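You operate a simulated robot arm through the tools that you are given. There is no shell and no other tool. Be economical: measure what you need, move in short steps, check, and stop when the job is done.

You are at the controls of a simulated robot arm. One attempt, no reset.

Task
Put the tub labelled "3" from the top of the bench marked tubs on top of the taped carton and the tub that says "2" on top of the cloth pack with the yellow label. Take the green tub and leave it on top of the carton with the white label. Do these in any order.

It is judged by the outcome, as a careful person would: the job done as asked, and still so three seconds after it is handed in. It fails if anything else is knocked over, pushed out of place, dropped, spilled or broken. Flat cloth is picked up by pressing the open fingertips on it (5 to 10 N) and closing them slowly along it; thin cloth reads only 2 to 8 mm in the jaws.

Robot
A 7-joint arm with a two-finger parallel gripper, fixed in place. Base frame: the origin is at the foot of the arm, x ahead of it, y to its left, z up; the work surface is at about z = 0. Units: mm, degrees, N and s.
With the tool pointing down near the work surface it reaches from about 220 to 580 mm from the base axis. Its first joint turns from -66.0 to 66.0 degrees. Payload 2.5 kg.
The tool frame sits at the grasp point between the pads (the TCP): z along the fingers, y along the line on which they close. The tips reach 23 mm beyond it. The gripper opens to 94 mm. The fingers are 38 mm wide and 10 mm thick; the gripper's body (54 by 96 mm) begins 39 mm behind the TCP.
Orientation is that of the tool frame in the base frame, as a unit quaternion [x, y, z, w]. With the fingers straight down and closing along the base's y, the tool's x points along the base's -x, its y along +y and its z along -z.

Tools
- The arm moves only by the tool servo_tool. Its argument "increments" is a list of rows, each a list of 3 entries, a list of its own where there are three numbers: the turn, a rotation vector about the tool's x, y, z in units of 90 degrees (1.0 is 90 degrees), then the shift along the tool's x, y, z in units of 300 mm (1.0 is 300 mm), then the finger opening in mm, from 0 to 94. In form: [[[rx, ry, rz], [dx, dy, dz], hand], ...]. A call has 1 to 10 rows; each row is the pose to reach, as a shift and turn from the pose commanded when the call began, along the tool's axes at that moment. A call with a number of a shift or a turn outside -1 to 1 is refused whole. Rows are played at 5 a second. More than 50 mm and 8.6 degrees between two rows, or a gripper value outside its range, and nothing of the call is played. Where a pose cannot be reached the arm comes as near as it can. A force on the tool above 40 N (or 10 N above the force at the start of the call, whichever is more), or a blocked arm, ends the call early, and 0.2 s more pass. The fingers move at their own pace (about 108 mm/s each) and stop on an object; they squeeze with about 34 N. The grip force told is the motor's: it shows also when the fingers shut on nothing. Time passes only in rows, and 0.2 s behind the last, so rows that repeat a pose let the fingers close. It gives the time, the measured TCP pose, the force on the tool (base axes), the opening and the grip force at its end, in the units of the frame above (readings bear some noise), with the torque about the TCP (base axes, N m) and any sound that the robot's microphone picked up.
- Cameras (640 x 400 px; columns grow to the right, rows downward): "scene" is fixed at [129.4, -418.5, 538.3]; the picture's right is [0.74, -0.68, 0.00], its down [-0.42, -0.45, -0.79] and it looks along [0.53, 0.58, -0.62] (base axes); focal length 296 px, centre (320, 200). "wrist" rides on the gripper at [86, 16, -75] in the tool frame; the picture's right is [-0.18, 0.98, 0.00], its down [-0.58, -0.11, -0.81] and it looks along [-0.79, -0.15, 0.59] (tool axes); focal length 243 px, centre (320, 200). There is no depth. A picture from a camera that has moved, and an enlarged one, comes with that camera's place and axes in the base frame and with its lens.
- snapshot(camera): a new picture of that camera. It takes no simulated time.
- enlarge(camera, box): a new picture of the part [left, top, right, bottom] of that camera's present view, enlarged. It takes no simulated time.
- sign_off(): hands the job in; it is judged then, once.

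Work in short steps. Places have to be worked out from the pictures, the camera data and where the tool is seen: move nearer, look again, correct. Check each grasp and each placing, and mend what went wrong. You have 120 turns and 64 pictures in all, those below and enlarged ones among them. Open the gripper and draw the arm clear of the work before you hand the job in, unless the task says otherwise; then end with one line.

The tools are called after "Call:" as a command line: name --argument value ..., lists and objects as JSON in quotes. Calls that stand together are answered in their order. servo_tool: Moves the arm, as the interface text tells. Its arguments: {"type":"object","properties":{"increments":{"type":"array","items":{"type":"array"}}},"required":["increments"]} The other tools are called the same way: snapshot (camera) takes a picture; enlarge (camera, box) takes an enlarged picture of a part of a camera's view; sign_off () hands the job in.

At the start:

```text
clock: 0.0
tcp_pos: [384.3, 236.1, 321.0]
tcp_rot: [0.0, 1.0, -0.001, 0.0]
wrist_force: [0.0, 0.8, -0.2]
torque: [0.01, 0.03, 0.03]
width: 94.2
grasp_force: 0.0
```

scene: 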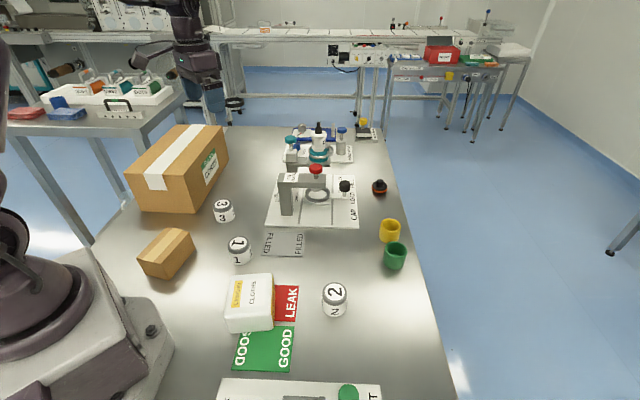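
wrist: 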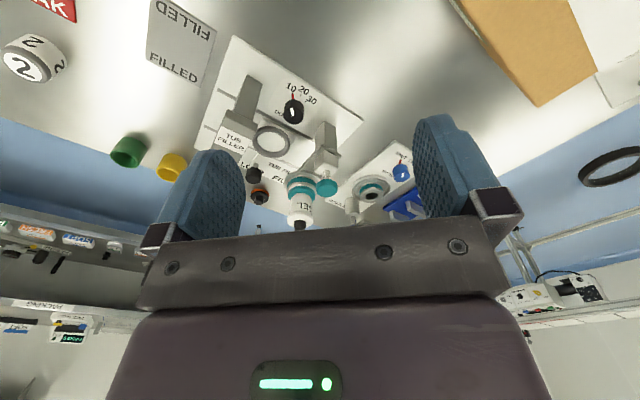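

I'll look closer at the cartons, tubs and labels before moving.

Call:
enlarge --camera "scene" --box '[110, 110, 270, 210]'

Call:
enlarge --camera "scene" --box '[120, 190, 280, 290]'

Call:
enlarge --camera "scene" --box '[210, 230, 430, 368]'

Call:
enlarge --camera "scene" --box '[250, 110, 410, 210]'

Call:
enlarge --camera "scene" --box '[0, 0, 200, 125]'

```text
4.00 times, centred on (190, 160) of scene
camera zoom: at [129.4, -418.5, 538.3], right [0.74, -0.68, 0.0], down [-0.42, -0.45, -0.79], along [0.53, 0.58, -0.62], focal length 1185 px, centre (840, 360)
```

zoom: 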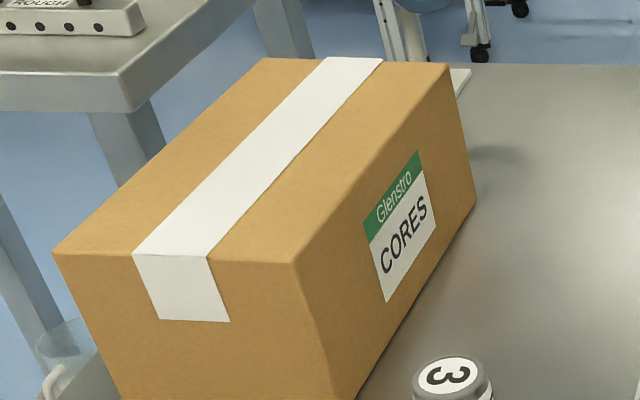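

```text
4.00 times, centred on (200, 240) of scene
camera zoom: at [129.4, -418.5, 538.3], right [0.74, -0.68, 0.0], down [-0.42, -0.45, -0.79], along [0.53, 0.58, -0.62], focal length 1185 px, centre (800, 40)
```

zoom: 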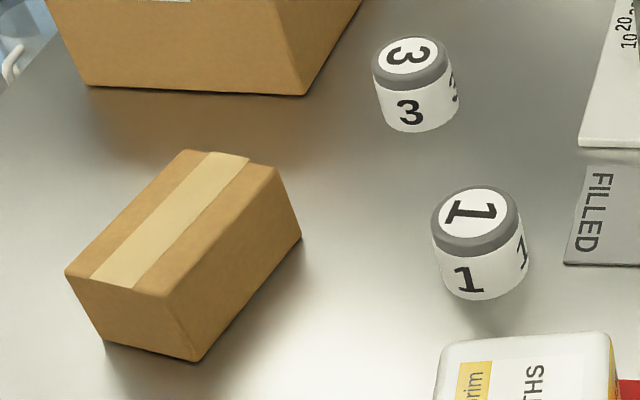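

```text
2.90 times, centred on (320, 299) of scene
camera zoom: at [129.4, -418.5, 538.3], right [0.74, -0.68, 0.0], down [-0.42, -0.45, -0.79], along [0.53, 0.58, -0.62], focal length 859 px, centre (320, -87)
```

zoom: 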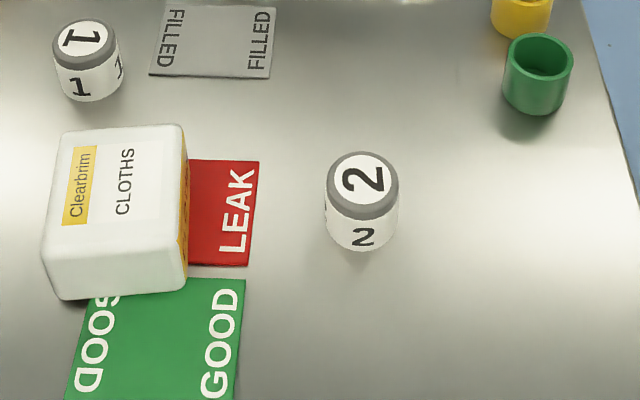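

```text
4.00 times, centred on (330, 160) of scene
camera zoom: at [129.4, -418.5, 538.3], right [0.74, -0.68, 0.0], down [-0.42, -0.45, -0.79], along [0.53, 0.58, -0.62], focal length 1185 px, centre (280, 360)
```

zoom: 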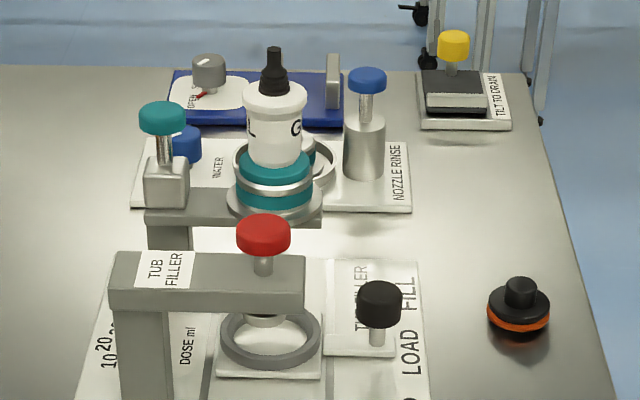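

```text
3.20 times, centred on (100, 62) of scene
camera zoom: at [129.4, -418.5, 538.3], right [0.74, -0.68, 0.0], down [-0.42, -0.45, -0.79], along [0.53, 0.58, -0.62], focal length 948 px, centre (1024, 640)
```

zoom: 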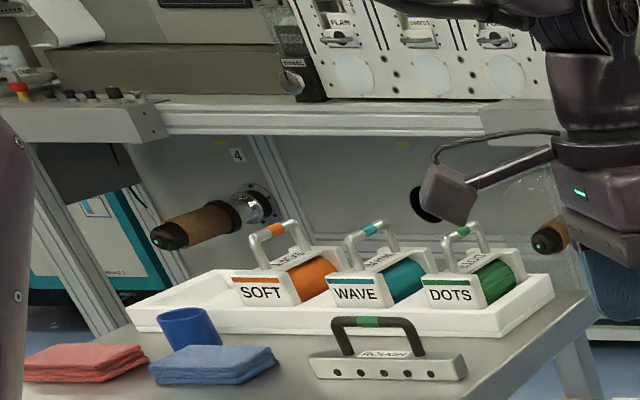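

Reading the pictures: tub 3 is near (350,210), tub 2 near (382,-183), the green cup near (558,-202). The small taped carton centres on (178,150) with its top at about 52. The big CORES carton's top is at about 125, and the cloth pack is near (253,-91). I start with tub 3 and move above it.

Call:
servo_tool --increments '[[[0, 0, 0], [0.02, -0.017, 0.14], 94], [[0, 0, 0], [0.045, -0.034, 0.28], 94], [[0, 0, 0], [0.07, -0.052, 0.42], 94], [[0, 0, 0], [0.09, -0.07, 0.56], 94], [[0, 0, 0], [0.113, -0.087, 0.7], 94], [[0, 0, 0], [0.113, -0.087, 0.7], 94]]'

Call:
snapshot --camera "wrist"

Call:
snapshot --camera "scene"

```text
clock: 1.4
tcp_pos: [350.2, 209.5, 111.0]
tcp_rot: [-0.001, 1.0, 0.001, 0.0]
wrist_force: [0.8, 0.8, -0.5]
torque: [-0.01, -0.02, 0.01]
width: 94.3
grasp_force: 0.1
```

```text
56 pictures are left
camera wrist: at [262.9, 225.0, 186.9], right [0.18, 0.98, 0.0], down [0.58, -0.11, 0.81], along [0.79, -0.15, -0.59], focal length 243 px, centre (320, 200)
```

wrist: 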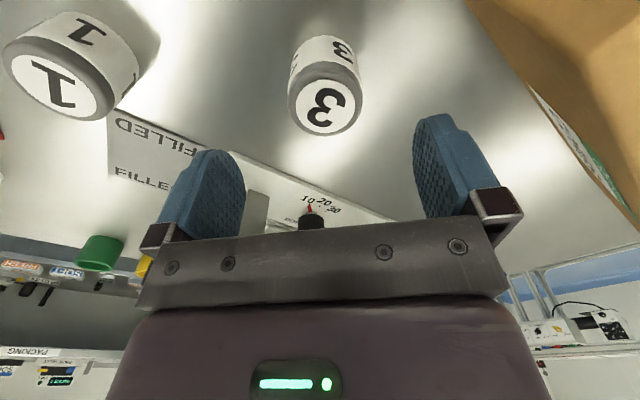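

```text
55 pictures are left
```

scene: 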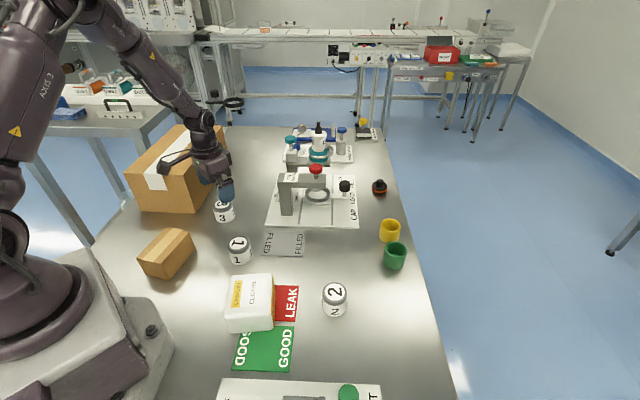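

Both cameras put tub 3 at about (354,211), roughly 42 tall and 50 across. I descend to TCP z of about 29 and close.

Call:
servo_tool --increments '[[[0, 0, 0], [-0.014, 0.005, 0.1], 94], [[0, 0, 0], [-0.014, 0.005, 0.19], 94], [[0, 0, 0], [-0.014, 0.005, 0.273], 94], [[0, 0, 0], [-0.014, 0.005, 0.273], 94], [[0, 0, 0], [-0.014, 0.005, 0.273], 60], [[0, 0, 0], [-0.014, 0.005, 0.273], 40], [[0, 0, 0], [-0.014, 0.005, 0.273], 40], [[0, 0, 0], [-0.014, 0.005, 0.273], 40]]'

Call:
snapshot --camera "wrist"

```text
clock: 3.2
tcp_pos: [354.1, 212.3, 28.8]
tcp_rot: [0.0, 1.0, 0.0, 0.0]
wrist_force: [-0.9, -0.8, -0.6]
torque: [0.01, -0.01, -0.01]
width: 48.7
grasp_force: 33.6
```

```text
54 pictures are left
camera wrist: at [267.0, 227.3, 105.1], right [0.18, 0.98, 0.0], down [0.58, -0.11, 0.81], along [0.79, -0.15, -0.59], focal length 243 px, centre (320, 200)
```

wrist: 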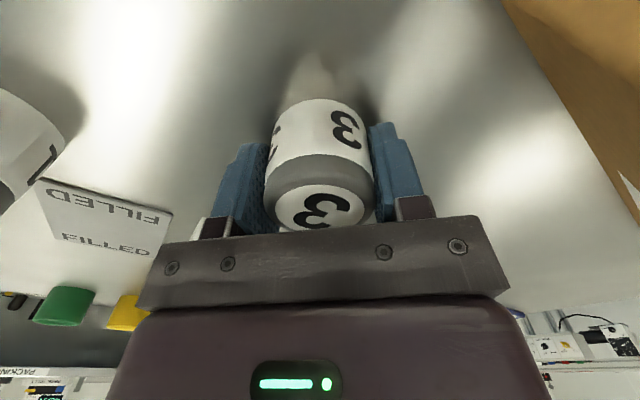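

Tub 3 is held (48.7 mm). I lift it to z≈170 and carry it over the small carton.

Call:
servo_tool --increments '[[[0, 0, 0], [0, 0, -0.15], 40], [[0, 0, 0], [0, 0, -0.3], 40], [[0, 0, 0], [0, 0, -0.45], 40], [[0, 0, 0], [0.12, -0.041, -0.45], 40], [[0, 0, 0], [0.24, -0.083, -0.45], 40], [[0, 0, 0], [0.36, -0.124, -0.45], 40], [[0, 0, 0], [0.48, -0.166, -0.45], 40], [[0, 0, 0], [0.587, -0.207, -0.45], 40], [[0, 0, 0], [0.587, -0.207, -0.45], 40]]'

Call:
snapshot --camera "wrist"

Call:
enlarge --camera "scene" --box '[80, 160, 272, 280]'

```text
clock: 5.2
tcp_pos: [177.4, 148.7, 162.8]
tcp_rot: [-0.001, 1.0, 0.0, -0.001]
wrist_force: [-0.1, 0.1, -1.5]
torque: [0.0, 0.01, 0.0]
width: 48.4
grasp_force: 33.5
```

```text
53 pictures are left
camera wrist: at [90.2, 163.8, 239.2], right [0.18, 0.98, 0.0], down [0.58, -0.11, 0.81], along [0.79, -0.15, -0.59], focal length 243 px, centre (320, 200)
```

wrist: 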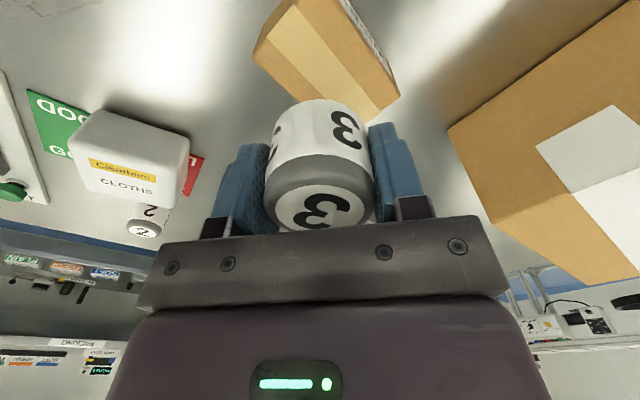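

```text
3.33 times, centred on (176, 220) of scene
camera zoom: at [129.4, -418.5, 538.3], right [0.74, -0.68, 0.0], down [-0.42, -0.45, -0.79], along [0.53, 0.58, -0.62], focal length 988 px, centre (800, 133)
```

zoom: 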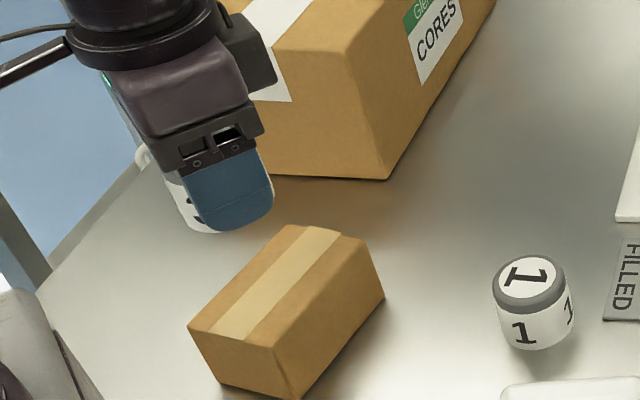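

I check the carton's top more precisely from the wrist view.

Call:
enlarge --camera "wrist" --box '[230, 0, 422, 120]'

```text
3.33 times, centred on (326, 60) of wrist
camera zoom: at [90.2, 163.8, 239.2], right [0.18, 0.98, 0.0], down [0.58, -0.11, 0.81], along [0.79, -0.15, -0.59], focal length 809 px, centre (300, 667)
```

zoom: 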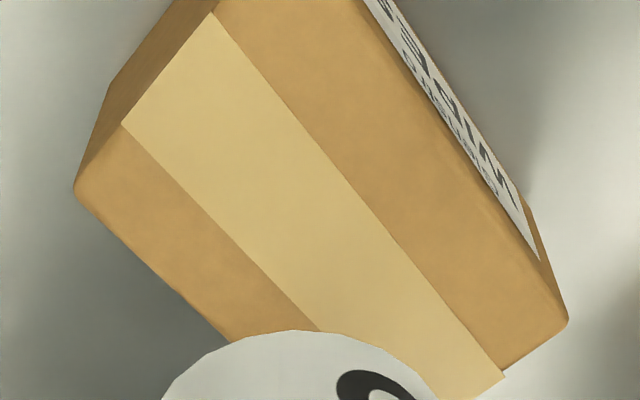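

The small carton has a white label on its far side, so I need to read it before deciding which carton is which. I shift sideways, with the tub still held, for a better view.

Call:
servo_tool --increments '[[[0, 0, 0], [0, 0.1, -0.08], 40], [[0, 0, 0], [0, 0.24, -0.14], 40], [[0, 0, 0], [0, 0.36, -0.14], 40], [[0, 0, 0], [0, 0.36, -0.14], 40]]'

Call:
snapshot --camera "wrist"

Call:
enlarge --camera "wrist" --box '[130, 0, 322, 120]'

```text
clock: 6.2
tcp_pos: [177.7, 256.8, 204.5]
tcp_rot: [0.0, 1.0, 0.0, 0.0]
wrist_force: [0.4, 0.6, -0.8]
torque: [-0.04, -0.01, 0.0]
width: 48.7
grasp_force: 34.2
```

```text
50 pictures are left
camera wrist: at [90.2, 272.3, 280.6], right [0.18, 0.98, 0.0], down [0.58, -0.11, 0.81], along [0.79, -0.15, -0.59], focal length 243 px, centre (320, 200)
```

wrist: 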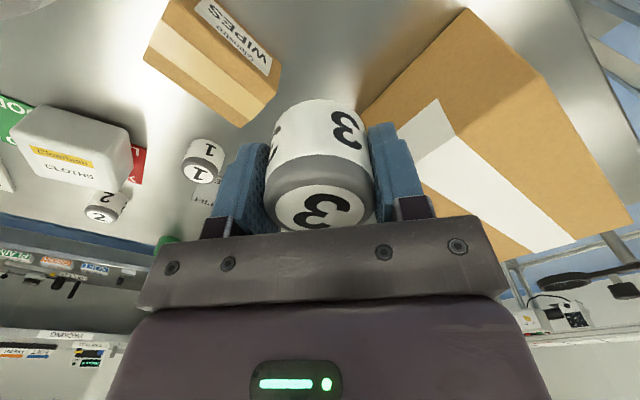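

```text
3.33 times, centred on (226, 60) of wrist
camera zoom: at [90.2, 272.3, 280.6], right [0.18, 0.98, 0.0], down [0.58, -0.11, 0.81], along [0.79, -0.15, -0.59], focal length 809 px, centre (633, 667)
```

zoom: 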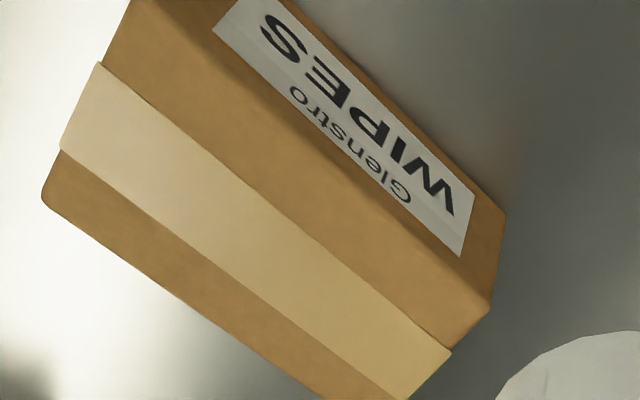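

The label sorts it out: the small carton ("WIPES") has a plain white label, and the big one ("CORES") has a green label and the white tape. So tub 3 goes on the big taped carton and the green tub on the small one. I zoom in on the big carton's top.

Call:
enlarge --camera "wrist" --box '[340, 0, 640, 188]'

```text
2.13 times, centred on (490, 94) of wrist
camera zoom: at [90.2, 272.3, 280.6], right [0.18, 0.98, 0.0], down [0.58, -0.11, 0.81], along [0.79, -0.15, -0.59], focal length 516 px, centre (-42, 426)
```

zoom: 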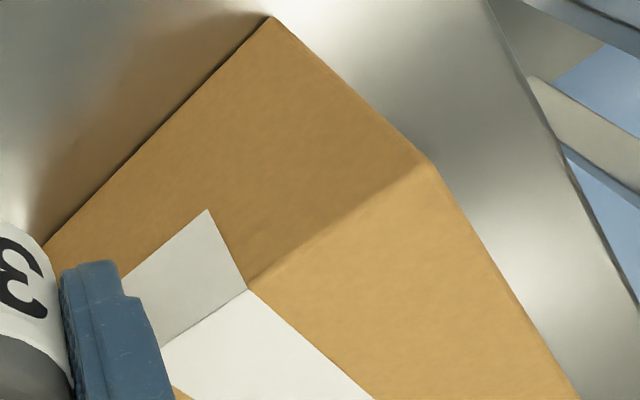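

The carton top is confirmed at z≈127, and its front tape edge is near (242,338). I carry tub 3 to (307,395) at the current height.

Call:
servo_tool --increments '[[[0, 0, 0], [-0.1, 0.1, -0.02], 40], [[0, 0, 0], [-0.2, 0.2, -0.02], 40], [[0, 0, 0], [-0.3, 0.3, -0.02], 40], [[0, 0, 0], [-0.4, 0.4, -0.02], 40], [[0, 0, 0], [-0.433, 0.46, -0.02], 40], [[0, 0, 0], [-0.433, 0.46, 0.08], 40], [[0, 0, 0], [-0.433, 0.46, 0.13], 40], [[0, 0, 0], [-0.433, 0.46, 0.13], 40]]'

Call:
enlarge --camera "scene" --box '[110, 80, 270, 180]'

Call:
snapshot --camera "wrist"

```text
clock: 8.0
tcp_pos: [307.1, 395.2, 167.0]
tcp_rot: [-0.001, 1.0, 0.0, -0.001]
wrist_force: [-0.2, 0.5, -0.6]
torque: [0.03, 0.04, 0.01]
width: 48.5
grasp_force: 34.0
```

```text
4.00 times, centred on (190, 130) of scene
camera zoom: at [129.4, -418.5, 538.3], right [0.74, -0.68, 0.0], down [-0.42, -0.45, -0.79], along [0.53, 0.58, -0.62], focal length 1185 px, centre (840, 480)
```

zoom: 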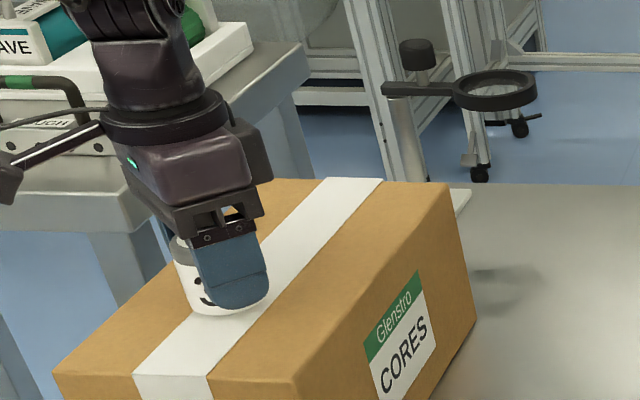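

```text
46 pictures are left
camera wrist: at [220.8, 411.8, 242.3], right [0.18, 0.98, 0.0], down [0.58, -0.11, 0.81], along [0.79, -0.15, -0.59], focal length 243 px, centre (320, 200)
```

wrist: 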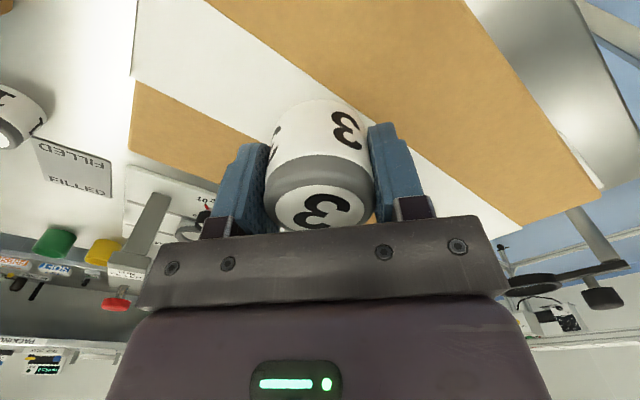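

The tub is over the carton top, about 10 mm above it. I lower in small steps to feel contact.

Call:
servo_tool --increments '[[[0, 0, 0], [0, 0, 0.01], 40], [[0, 0, 0], [0, 0, 0.02], 40], [[0, 0, 0], [0, 0, 0.027], 40], [[0, 0, 0], [0, 0, 0.027], 40]]'

```text
clock: 9.0
tcp_pos: [308.4, 396.3, 158.0]
tcp_rot: [-0.001, 1.0, 0.0, 0.0]
wrist_force: [-0.8, -1.8, 4.9]
torque: [-0.1, 0.05, 0.01]
width: 48.1
grasp_force: 34.0
```

Force rose to about 5 N, so the tub is seated at z≈158. I release and go straight up.

Call:
servo_tool --increments '[[[0, 0, 0], [0, 0, 0], 55], [[0, 0, 0], [0, 0, 0], 85], [[0, 0, 0], [0, 0, 0], 85], [[0, 0, 0], [0, 0, -0.1], 85], [[0, 0, 0], [0, 0, -0.22], 90], [[0, 0, 0], [0, 0, -0.35], 90], [[0, 0, 0], [0, 0, -0.35], 90]]'

Call:
enlarge --camera "scene" --box '[110, 80, 270, 180]'

Call:
snapshot --camera "wrist"

```text
clock: 10.6
tcp_pos: [308.5, 396.0, 264.1]
tcp_rot: [-0.001, 1.0, -0.001, 0.0]
wrist_force: [-0.1, 0.1, 0.8]
torque: [-0.01, 0.01, 0.06]
width: 90.1
grasp_force: 0.1
```

```text
4.00 times, centred on (190, 130) of scene
camera zoom: at [129.4, -418.5, 538.3], right [0.74, -0.68, 0.0], down [-0.42, -0.45, -0.79], along [0.53, 0.58, -0.62], focal length 1185 px, centre (840, 480)
```

zoom: 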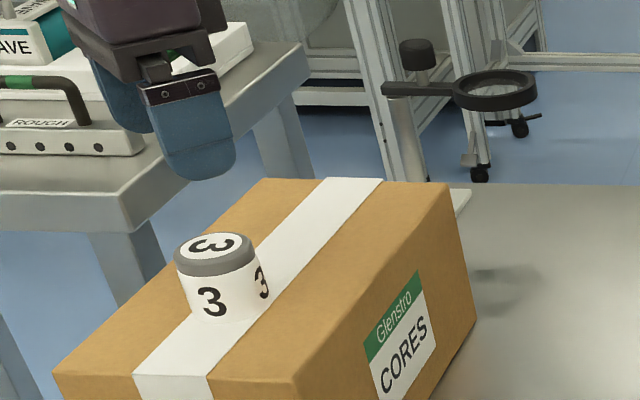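

```text
44 pictures are left
camera wrist: at [221.0, 411.5, 339.7], right [0.18, 0.98, 0.0], down [0.58, -0.11, 0.81], along [0.79, -0.15, -0.59], focal length 243 px, centre (320, 200)
```

wrist: 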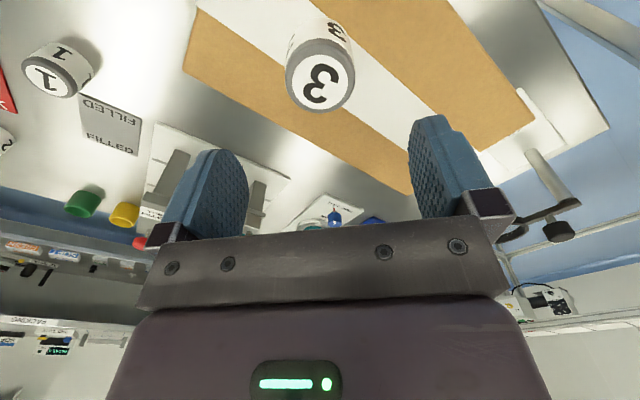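

Tub 3 stands well on the carton. I travel high to tub 2, in two calls.

Call:
servo_tool --increments '[[[0, 0, 0], [0, -0.15, 0], 94], [[0, 0, 0], [0, -0.3, 0], 94], [[0, 0, 0], [0, -0.45, 0], 94], [[0, 0, 0], [0, -0.6, 0], 94], [[0, 0, 0], [0, -0.75, 0], 94], [[0, 0, 0], [0, -0.9, 0], 94], [[0, 0, 0], [0, -1.0, 0], 94]]'

Call:
servo_tool --increments '[[[0, 0, 0], [-0.04, -0.15, 0], 94], [[0, 0, 0], [-0.08, -0.3, 0.0], 94], [[0, 0, 0], [-0.12, -0.45, 0.0], 94], [[0, 0, 0], [-0.16, -0.6, 0.0], 94], [[0, 0, 0], [-0.2, -0.75, 0], 94], [[0, 0, 0], [-0.235, -0.9, 0.0], 94], [[0, 0, 0], [-0.245, -0.93, 0.13], 94], [[0, 0, 0], [-0.245, -0.93, 0.28], 94], [[0, 0, 0], [-0.245, -0.93, 0.43], 94], [[0, 0, 0], [-0.245, -0.93, 0.43], 94]]'

Call:
snapshot --camera "wrist"

Call:
snapshot --camera "scene"

```text
clock: 12.2
tcp_pos: [308.2, 93.8, 265.3]
tcp_rot: [-0.001, 1.0, -0.001, 0.0]
wrist_force: [0.1, 0.5, 0.4]
torque: [0.02, 0.01, -0.01]
width: 94.0
grasp_force: 0.1
```

```text
clock: 14.4
tcp_pos: [382.3, -183.0, 133.7]
tcp_rot: [-0.001, 1.0, 0.0, 0.0]
wrist_force: [-0.5, -1.1, -0.5]
torque: [-0.01, -0.03, 0.03]
width: 93.9
grasp_force: 0.1
```

```text
43 pictures are left
camera wrist: at [295.3, -167.6, 209.8], right [0.18, 0.98, 0.0], down [0.58, -0.11, 0.81], along [0.79, -0.15, -0.59], focal length 243 px, centre (320, 200)
```

wrist: 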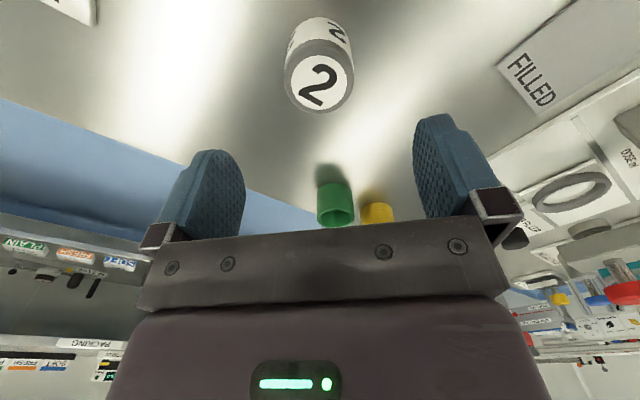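

```text
42 pictures are left
```

scene: 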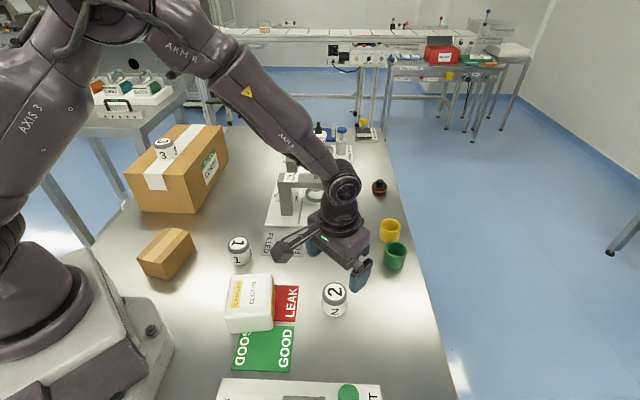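

Tub 2 sits right below, at about (382,-185). I descend and grip.

Call:
servo_tool --increments '[[[0, 0, 0], [0, -0.006, 0.12], 94], [[0, 0, 0], [0, -0.006, 0.24], 94], [[0, 0, 0], [0, -0.006, 0.347], 94], [[0, 0, 0], [0, -0.006, 0.347], 94], [[0, 0, 0], [0, -0.006, 0.347], 60], [[0, 0, 0], [0, -0.006, 0.347], 40], [[0, 0, 0], [0, -0.006, 0.347], 40], [[0, 0, 0], [0, -0.006, 0.347], 40]]'

Call:
servo_tool --increments '[[[0, 0, 0], [0, 0, -0.15], 40], [[0, 0, 0], [0, 0, -0.3], 40], [[0, 0, 0], [0, 0, -0.45], 40], [[0, 0, 0], [0.12, 0.08, -0.45], 40], [[0, 0, 0], [0.24, 0.16, -0.45], 40], [[0, 0, 0], [0.3, 0.2, -0.45], 40], [[0, 0, 0], [0.3, 0.2, -0.45], 40]]'

Call:
snapshot --camera "wrist"

Call:
enlarge --camera "scene" --box '[190, 220, 382, 340]'

```text
clock: 16.2
tcp_pos: [381.3, -184.8, 29.7]
tcp_rot: [0.0, 1.0, 0.001, 0.0]
wrist_force: [0.7, -0.2, 0.8]
torque: [0.02, 0.0, -0.02]
width: 48.2
grasp_force: 33.7
```

```text
clock: 17.8
tcp_pos: [291.2, -123.3, 165.5]
tcp_rot: [0.0, 1.0, 0.001, 0.001]
wrist_force: [-0.3, -0.5, -0.4]
torque: [0.01, 0.02, 0.02]
width: 48.0
grasp_force: 33.6
```

```text
41 pictures are left
camera wrist: at [204.1, -108.8, 240.7], right [0.18, 0.98, 0.0], down [0.58, -0.11, 0.81], along [0.79, -0.15, -0.59], focal length 243 px, centre (320, 200)
```

wrist: 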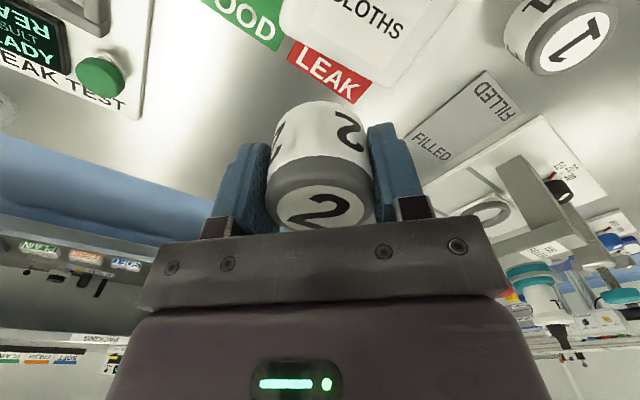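

```text
3.33 times, centred on (286, 280) of scene
camera zoom: at [129.4, -418.5, 538.3], right [0.74, -0.68, 0.0], down [-0.42, -0.45, -0.79], along [0.53, 0.58, -0.62], focal length 988 px, centre (433, -67)
```

zoom: 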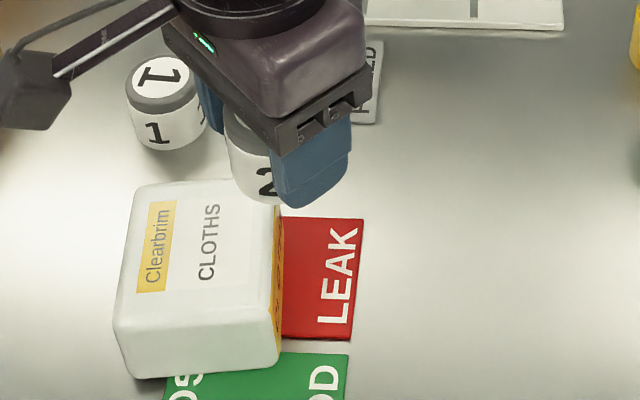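

Tub 2 is held. I move over the estimated pack centre, a bit higher, and look again.

Call:
servo_tool --increments '[[[0, 0, 0], [0.06, 0.055, -0.03], 40], [[0, 0, 0], [0.125, 0.107, -0.066], 40], [[0, 0, 0], [0.125, 0.107, -0.066], 40]]'

Call:
snapshot --camera "wrist"

Call:
enlarge --camera "scene" --box '[190, 220, 382, 340]'

```text
clock: 18.6
tcp_pos: [253.4, -94.1, 185.0]
tcp_rot: [-0.001, 1.0, 0.0, 0.0]
wrist_force: [0.6, 0.0, -1.4]
torque: [0.01, -0.01, -0.02]
width: 47.8
grasp_force: 33.9
```

```text
39 pictures are left
camera wrist: at [166.7, -77.5, 260.4], right [0.18, 0.98, 0.0], down [0.58, -0.11, 0.81], along [0.79, -0.15, -0.59], focal length 243 px, centre (320, 200)
```

wrist: 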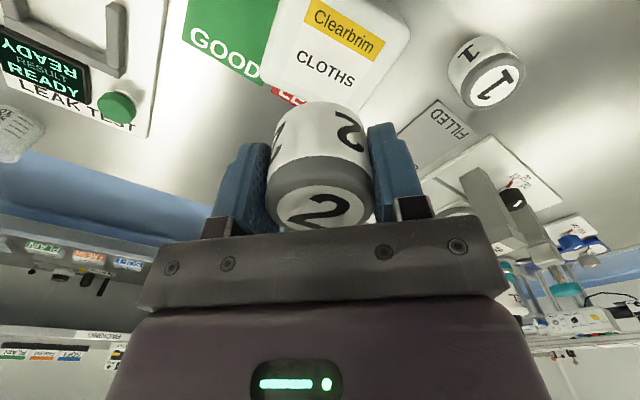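

```text
3.33 times, centred on (286, 280) of scene
camera zoom: at [129.4, -418.5, 538.3], right [0.74, -0.68, 0.0], down [-0.42, -0.45, -0.79], along [0.53, 0.58, -0.62], focal length 988 px, centre (433, -67)
```

zoom: 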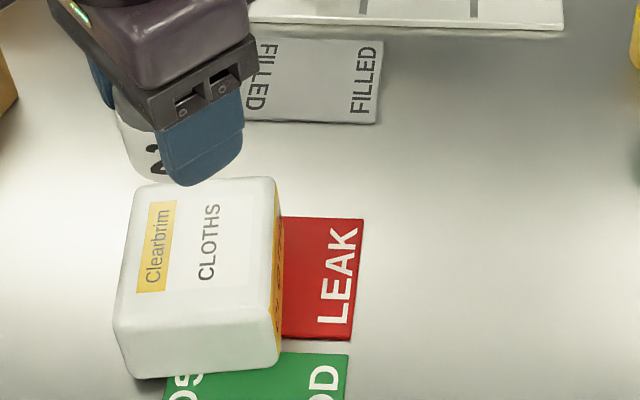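

Triangulating the pack's label gives a top at z≈65 and a centre near (250,-90). I lower to just above it.

Call:
servo_tool --increments '[[[0, 0, 0], [0.01, 0.01, 0.12], 40], [[0, 0, 0], [0.01, 0.01, 0.24], 40], [[0, 0, 0], [0.01, 0.01, 0.265], 40], [[0, 0, 0], [0.01, 0.01, 0.265], 40]]'

Call:
enlarge --camera "scene" --box '[190, 220, 382, 340]'

```text
clock: 19.6
tcp_pos: [250.8, -89.2, 106.6]
tcp_rot: [-0.001, 1.0, 0.0, 0.0]
wrist_force: [0.1, -0.6, -1.0]
torque: [0.0, -0.01, 0.01]
width: 47.7
grasp_force: 33.4
```

```text
3.33 times, centred on (286, 280) of scene
camera zoom: at [129.4, -418.5, 538.3], right [0.74, -0.68, 0.0], down [-0.42, -0.45, -0.79], along [0.53, 0.58, -0.62], focal length 988 px, centre (433, -67)
```

zoom: 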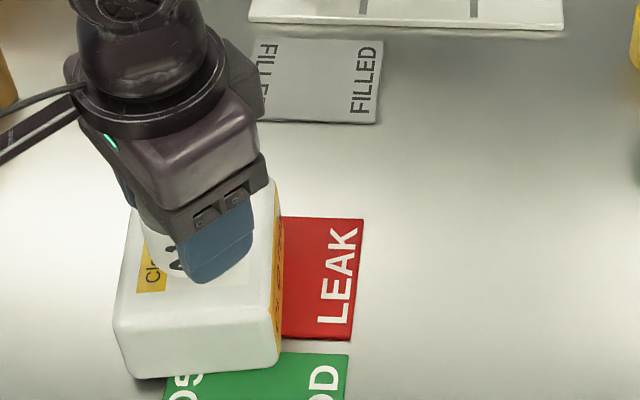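

The placement looks centred. I lower in 2–3 mm steps until contact.

Call:
servo_tool --increments '[[[0, 0, 0], [0, 0, 0.01], 40], [[0, 0, 0], [0, 0, 0.02], 40], [[0, 0, 0], [0, 0, 0.028], 40], [[0, 0, 0], [0, 0, 0.028], 40]]'

```text
clock: 20.6
tcp_pos: [249.5, -88.8, 97.0]
tcp_rot: [0.0, 1.0, 0.0, 0.0]
wrist_force: [0.6, 0.0, 0.3]
torque: [0.0, 0.02, -0.02]
width: 48.2
grasp_force: 34.0
```

No contact yet, so I continue down a little.

Call:
servo_tool --increments '[[[0, 0, 0], [0, 0, 0.007], 40], [[0, 0, 0], [0, 0, 0.01], 40], [[0, 0, 0], [0, 0, 0.01], 40]]'

```text
clock: 21.4
tcp_pos: [250.9, -91.1, 94.1]
tcp_rot: [0.0, 1.0, 0.0, 0.001]
wrist_force: [-0.4, -0.8, -0.6]
torque: [-0.02, 0.01, -0.03]
width: 48.0
grasp_force: 34.2
```

Call:
servo_tool --increments '[[[0, 0, 0], [0, 0, 0.006], 40], [[0, 0, 0], [0, 0, 0.01], 40], [[0, 0, 0], [0, 0, 0.01], 40]]'

Call:
snapshot --camera "wrist"

```text
clock: 22.2
tcp_pos: [250.9, -90.5, 91.9]
tcp_rot: [0.0, 1.0, 0.0, 0.001]
wrist_force: [-1.2, 1.3, 24.3]
torque: [0.04, -0.02, 0.08]
width: 47.9
grasp_force: 33.4
```

```text
36 pictures are left
camera wrist: at [164.2, -74.7, 167.1], right [0.18, 0.98, 0.0], down [0.58, -0.11, 0.81], along [0.79, -0.15, -0.59], focal length 243 px, centre (320, 200)
```

wrist: 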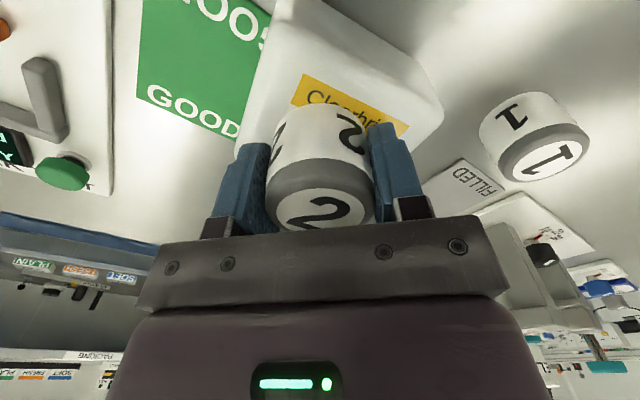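

Contact was made, at 24 N. I ease up 1.5 mm, release slowly and rise.

Call:
servo_tool --increments '[[[0, 0, 0], [0, 0, -0.005], 40], [[0, 0, 0], [0, 0, -0.005], 55], [[0, 0, 0], [0, 0, -0.005], 72], [[0, 0, 0], [0, 0, -0.005], 72], [[0, 0, 0], [0, 0, -0.08], 72], [[0, 0, 0], [0, 0, -0.2], 80], [[0, 0, 0], [0, 0, -0.35], 94], [[0, 0, 0], [0, 0, -0.5], 94], [[0, 0, 0], [0, 0, -0.5], 94]]'

Call:
enlarge --camera "scene" --box '[190, 220, 382, 340]'

Call:
enlarge --camera "scene" --box '[350, 170, 446, 290]'

```text
clock: 24.2
tcp_pos: [249.1, -89.7, 241.9]
tcp_rot: [-0.001, 1.0, 0.0, -0.001]
wrist_force: [-1.2, -0.7, 0.3]
torque: [0.0, -0.04, 0.0]
width: 94.0
grasp_force: 0.0
```

```text
3.33 times, centred on (286, 280) of scene
camera zoom: at [129.4, -418.5, 538.3], right [0.74, -0.68, 0.0], down [-0.42, -0.45, -0.79], along [0.53, 0.58, -0.62], focal length 988 px, centre (433, -67)
```

zoom: 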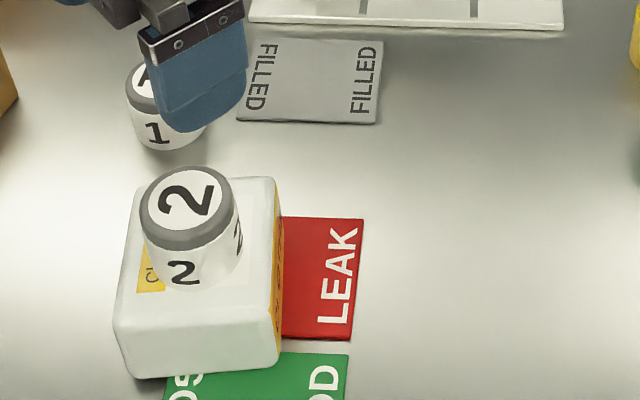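

```text
3.33 times, centred on (398, 230) of scene
camera zoom: at [129.4, -418.5, 538.3], right [0.74, -0.68, 0.0], down [-0.42, -0.45, -0.79], along [0.53, 0.58, -0.62], focal length 988 px, centre (60, 100)
```

zoom: 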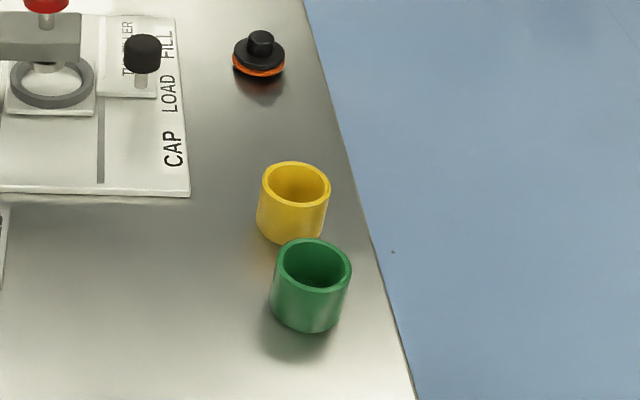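

Tub 2 is on the pack. The green cup is near (556,-200) with a roughly 26 mm gap to the yellow one. I approach to (520,-200,140) with the fingers narrowed to 74.

Call:
servo_tool --increments '[[[0, 0, 0], [-0.12, -0.05, 0], 94], [[0, 0, 0], [-0.25, -0.1, 0.03], 94], [[0, 0, 0], [-0.38, -0.15, 0.06], 94], [[0, 0, 0], [-0.51, -0.2, 0.1], 94], [[0, 0, 0], [-0.64, -0.26, 0.14], 94], [[0, 0, 0], [-0.77, -0.31, 0.2], 80], [[0, 0, 0], [-0.88, -0.36, 0.26], 74], [[0, 0, 0], [-0.903, -0.367, 0.33], 74], [[0, 0, 0], [-0.903, -0.367, 0.33], 74]]'

Call:
snapshot --camera "wrist"

```text
clock: 26.2
tcp_pos: [522.2, -199.2, 143.2]
tcp_rot: [0.001, 1.0, 0.0, -0.001]
wrist_force: [-0.3, 0.4, -0.8]
torque: [0.01, 0.02, -0.01]
width: 74.1
grasp_force: 0.0
```

```text
33 pictures are left
camera wrist: at [435.2, -183.8, 218.5], right [0.18, 0.98, 0.0], down [0.58, -0.11, 0.81], along [0.79, -0.15, -0.59], focal length 243 px, centre (320, 200)
```

wrist: 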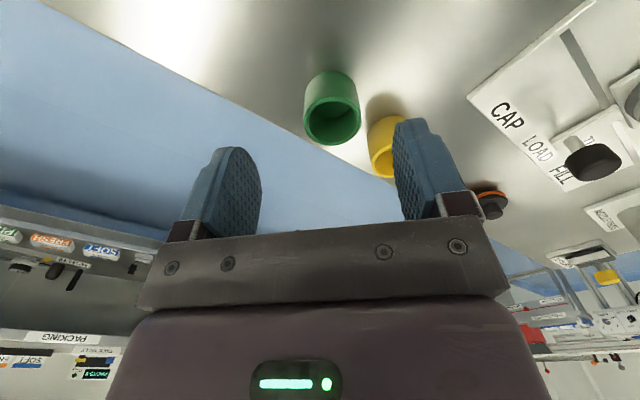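

Green cup is at about (559,-197), yellow about (603,-148). I yaw slightly so the +y finger swings away from the yellow cup, and test the reach at z≈100.

Call:
servo_tool --increments '[[[0, 0, -0.07], [-0.03, 0.002, 0.03], 72], [[0, 0, -0.14], [-0.06, 0.003, 0.06], 72], [[0, 0, -0.2], [-0.09, 0.003, 0.12], 72], [[0, 0, -0.2], [-0.09, 0.003, 0.15], 72], [[0, 0, -0.2], [-0.09, 0.003, 0.15], 72]]'

Call:
snapshot --camera "wrist"

```text
clock: 27.4
tcp_pos: [547.9, -198.8, 98.6]
tcp_rot: [-0.157, 0.988, 0.0, 0.0]
wrist_force: [-0.4, 0.4, 0.2]
torque: [-0.03, 0.01, -0.01]
width: 72.2
grasp_force: 0.1
```

```text
32 pictures are left
camera wrist: at [460.9, -211.3, 173.2], right [-0.13, 0.99, 0.0], down [0.59, 0.08, 0.81], along [0.8, 0.1, -0.59], focal length 243 px, centre (320, 200)
```

wrist: 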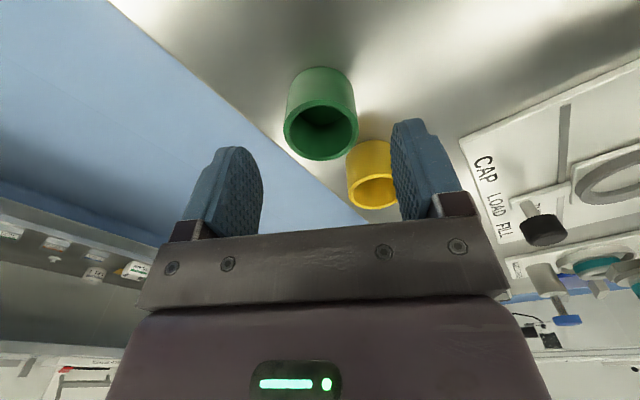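

The cup is at (560,-198) and the arm reached r≈583. I centre sideways by 3 mm and descend partway to check the pose holds.

Call:
servo_tool --increments '[[[0, 0, 0], [-0.005, -0.011, 0.03], 72], [[0, 0, 0], [-0.01, -0.011, 0.1], 72], [[0, 0, 0], [-0.01, -0.011, 0.15], 72], [[0, 0, 0], [-0.01, -0.011, 0.15], 72]]'

Call:
snapshot --camera "wrist"

```text
clock: 28.4
tcp_pos: [552.1, -200.6, 52.5]
tcp_rot: [-0.156, 0.988, 0.0, 0.0]
wrist_force: [0.3, 0.2, -1.3]
torque: [-0.02, 0.01, 0.0]
width: 72.0
grasp_force: 0.0
```

```text
31 pictures are left
camera wrist: at [464.8, -213.1, 128.0], right [-0.13, 0.99, 0.0], down [0.59, 0.08, 0.81], along [0.8, 0.1, -0.59], focal length 243 px, centre (320, 200)
```

wrist: 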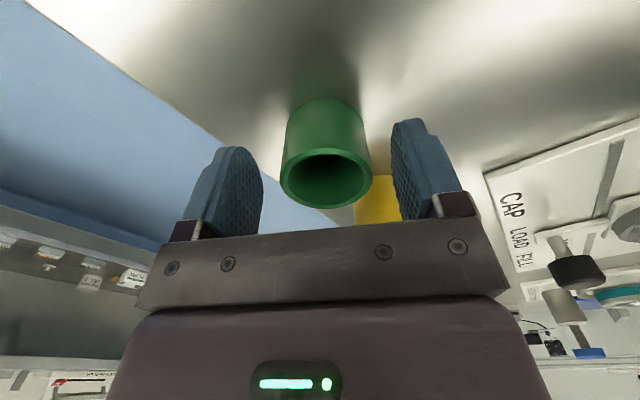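

The pose holds and the cup is centred between the fingers. I descend to z≈30 and close.

Call:
servo_tool --increments '[[[0, 0, 0], [-0.01, 0, 0.04], 72], [[0, 0, 0], [-0.01, 0, 0.074], 72], [[0, 0, 0], [-0.01, 0, 0.074], 72], [[0, 0, 0], [-0.01, 0, 0.074], 55], [[0, 0, 0], [-0.01, 0, 0.074], 40], [[0, 0, 0], [-0.01, 0, 0.074], 40], [[0, 0, 0], [-0.01, 0, 0.074], 40]]'

Call:
snapshot --camera "wrist"

```text
clock: 30.0
tcp_pos: [554.4, -200.0, 30.9]
tcp_rot: [-0.157, 0.988, 0.001, 0.0]
wrist_force: [-0.2, 0.2, 1.1]
torque: [0.0, 0.03, -0.02]
width: 45.7
grasp_force: 34.3
```

```text
30 pictures are left
camera wrist: at [467.6, -212.4, 106.0], right [-0.13, 0.99, 0.0], down [0.59, 0.08, 0.81], along [0.8, 0.1, -0.59], focal length 243 px, centre (320, 200)
```

wrist: 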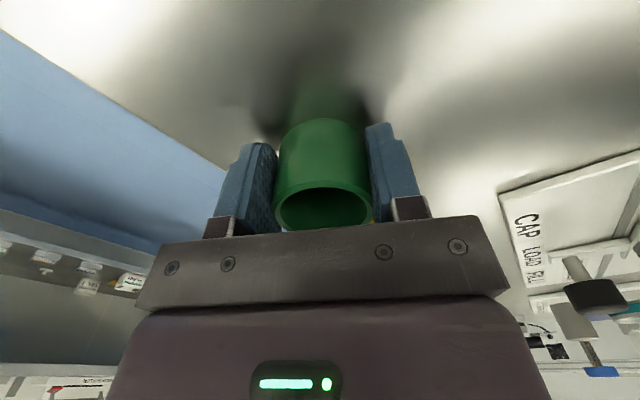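

The green tub is held (45.7 mm). I lift straight first, then retract while unwinding the yaw.

Call:
servo_tool --increments '[[[0, 0, 0], [0, 0, -0.12], 40], [[0, 0, 0], [0, 0, -0.26], 40], [[0, 0, 0], [0.05, 0, -0.39], 40], [[0, 0, 0.07], [0.12, 0.03, -0.5], 40], [[0, 0, 0.14], [0.22, 0.08, -0.6], 40], [[0, 0, 0.2], [0.32, 0.15, -0.66], 40], [[0, 0, 0.2], [0.42, 0.25, -0.68], 40], [[0, 0, 0.2], [0.42, 0.25, -0.68], 40]]'

Call:
snapshot --camera "wrist"

Call:
snapshot --camera "scene"

```text
clock: 31.8
tcp_pos: [412.7, -168.9, 234.9]
tcp_rot: [0.0, 1.0, 0.0, 0.0]
wrist_force: [0.3, 0.2, -0.5]
torque: [-0.04, 0.03, 0.04]
width: 45.0
grasp_force: 34.3
```

```text
29 pictures are left
camera wrist: at [325.2, -152.9, 310.0], right [0.18, 0.98, 0.0], down [0.58, -0.11, 0.81], along [0.79, -0.15, -0.59], focal length 243 px, centre (320, 200)
```

wrist: 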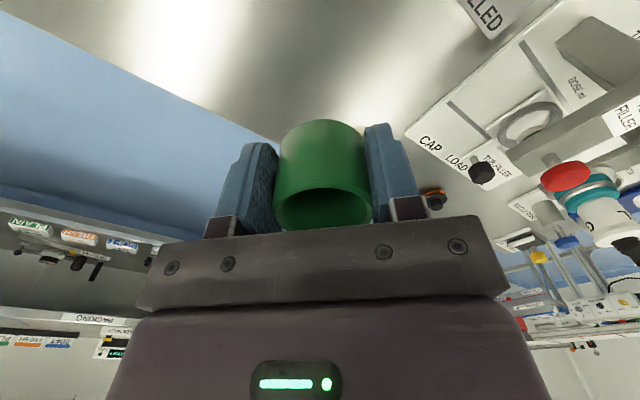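

```text
28 pictures are left
```

scene: 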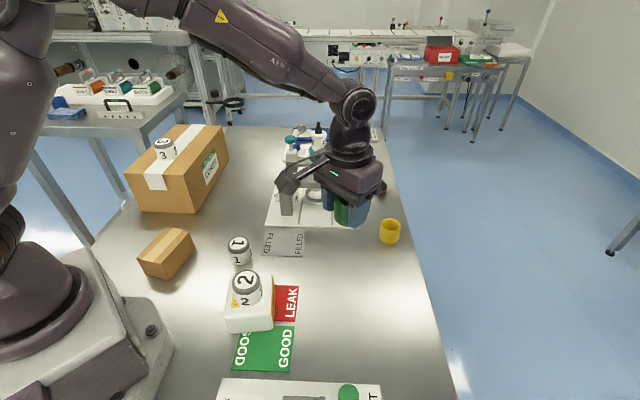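

The cup is secure. Next I carry it toward the small carton (cup centre ≈(182,153), so TCP ≈(175,153)).

Call:
servo_tool --increments '[[[0, 0, 0], [0.09, 0.12, 0], 40], [[0, 0, 0], [0.18, 0.24, 0], 40], [[0, 0, 0], [0.27, 0.36, 0], 40], [[0, 0, 0], [0.36, 0.48, 0], 40], [[0, 0, 0], [0.45, 0.6, 0], 40], [[0, 0, 0], [0.54, 0.72, 0], 40], [[0, 0, 0], [0.63, 0.84, 0], 40], [[0, 0, 0], [0.7, 0.95, 0], 40], [[0, 0, 0], [0.75, 1.0, 0.05], 40], [[0, 0, 0], [0.75, 1.0, 0.1], 40]]'

Call:
servo_tool --increments '[[[0, 0, 0], [0.042, 0.073, 0.08], 40], [[0, 0, 0], [0.042, 0.073, 0.15], 40], [[0, 0, 0], [0.042, 0.073, 0.15], 40]]'

Call:
snapshot --camera "wrist"

Call:
enlarge --camera "scene" --box '[80, 180, 272, 300]'

```text
clock: 34.0
tcp_pos: [186.7, 133.1, 204.4]
tcp_rot: [-0.001, 1.0, 0.001, 0.0]
wrist_force: [-0.1, 0.3, 0.2]
torque: [0.04, 0.01, -0.03]
width: 45.2
grasp_force: 33.7
```

```text
clock: 34.8
tcp_pos: [174.2, 154.7, 158.7]
tcp_rot: [0.001, 1.0, 0.0, 0.0]
wrist_force: [0.1, 0.1, -0.8]
torque: [0.0, -0.01, -0.01]
width: 45.4
grasp_force: 34.3
```

```text
27 pictures are left
camera wrist: at [87.6, 169.9, 234.5], right [0.18, 0.98, 0.0], down [0.58, -0.11, 0.81], along [0.79, -0.15, -0.59], focal length 243 px, centre (320, 200)
```

wrist: 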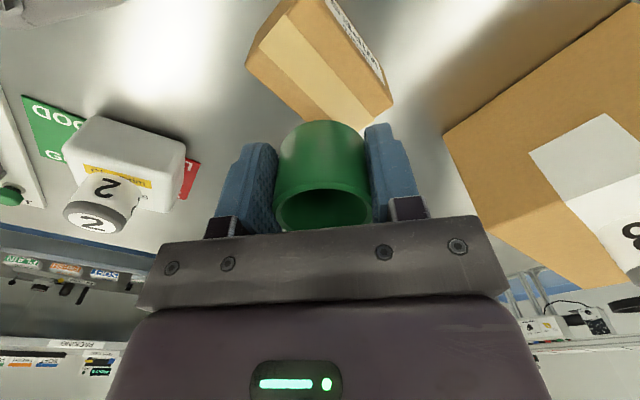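

```text
3.33 times, centred on (176, 240) of scene
camera zoom: at [129.4, -418.5, 538.3], right [0.74, -0.68, 0.0], down [-0.42, -0.45, -0.79], along [0.53, 0.58, -0.62], focal length 988 px, centre (800, 67)
```

zoom: 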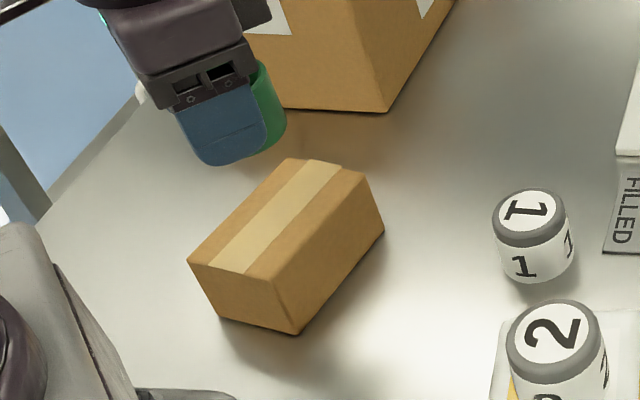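

I lower to about 17 mm above the carton top and check alignment.

Call:
servo_tool --increments '[[[0, 0, 0], [0, 0, 0.1], 40], [[0, 0, 0], [0, 0, 0.19], 40], [[0, 0, 0], [0, 0, 0.19], 40]]'

Call:
snapshot --camera "wrist"

Call:
enlarge --camera "scene" --box '[80, 180, 272, 300]'

```text
clock: 35.6
tcp_pos: [175.3, 153.8, 103.1]
tcp_rot: [0.0, 1.0, 0.0, 0.0]
wrist_force: [-0.3, 0.5, -0.2]
torque: [0.02, 0.0, 0.01]
width: 45.4
grasp_force: 34.0
```

```text
25 pictures are left
camera wrist: at [87.4, 169.6, 177.9], right [0.18, 0.98, 0.0], down [0.58, -0.11, 0.81], along [0.79, -0.15, -0.59], focal length 243 px, centre (320, 200)
```

wrist: 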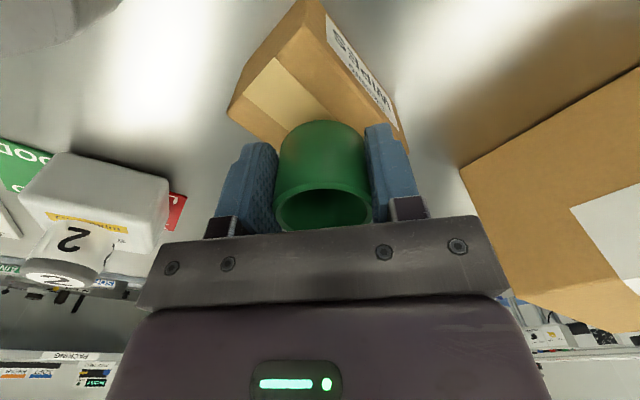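

```text
3.33 times, centred on (176, 240) of scene
camera zoom: at [129.4, -418.5, 538.3], right [0.74, -0.68, 0.0], down [-0.42, -0.45, -0.79], along [0.53, 0.58, -0.62], focal length 988 px, centre (800, 67)
```

zoom: 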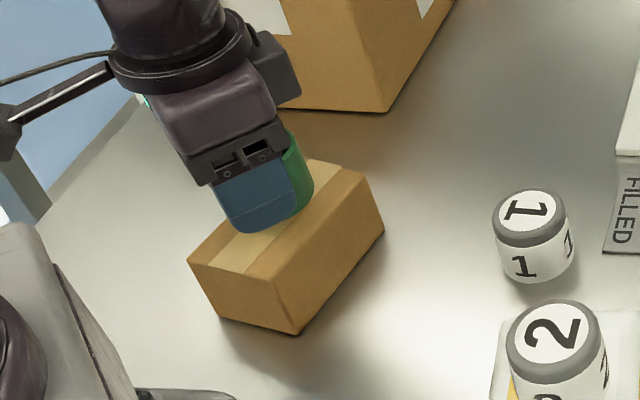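

Alignment is good. I lower slowly toward contact, expected at z≈83.

Call:
servo_tool --increments '[[[0, 0, 0], [0, 0, 0.02], 40], [[0, 0, 0], [0, 0, 0.04], 40], [[0, 0, 0], [0, 0, 0.055], 40], [[0, 0, 0], [0, 0, 0.055], 40]]'

Call:
servo_tool --increments '[[[0, 0, 0], [0, 0, 0.005], 40], [[0, 0, 0], [0, 0, 0.008], 40], [[0, 0, 0], [0, 0, 0.008], 40]]'

```text
clock: 36.4
tcp_pos: [174.7, 154.4, 88.1]
tcp_rot: [-0.001, 1.0, 0.0, 0.0]
wrist_force: [-2.0, -1.8, 17.6]
torque: [-0.08, -0.07, -0.02]
width: 45.5
grasp_force: 34.2
stopped in row 4: the force on the tool passed its limit at 56 N (the readings are from after the stop); the commanded pose is now the measured one
```

```text
clock: 36.8
tcp_pos: [175.2, 152.9, 88.8]
tcp_rot: [0.0, 1.0, 0.0, 0.0]
wrist_force: [-2.4, -2.4, 15.1]
torque: [-0.07, -0.03, 0.01]
width: 45.0
grasp_force: 34.0
stopped in row 1: the force on the tool passed its limit at 48 N (the readings are from after the stop); the commanded pose is now the measured one
```

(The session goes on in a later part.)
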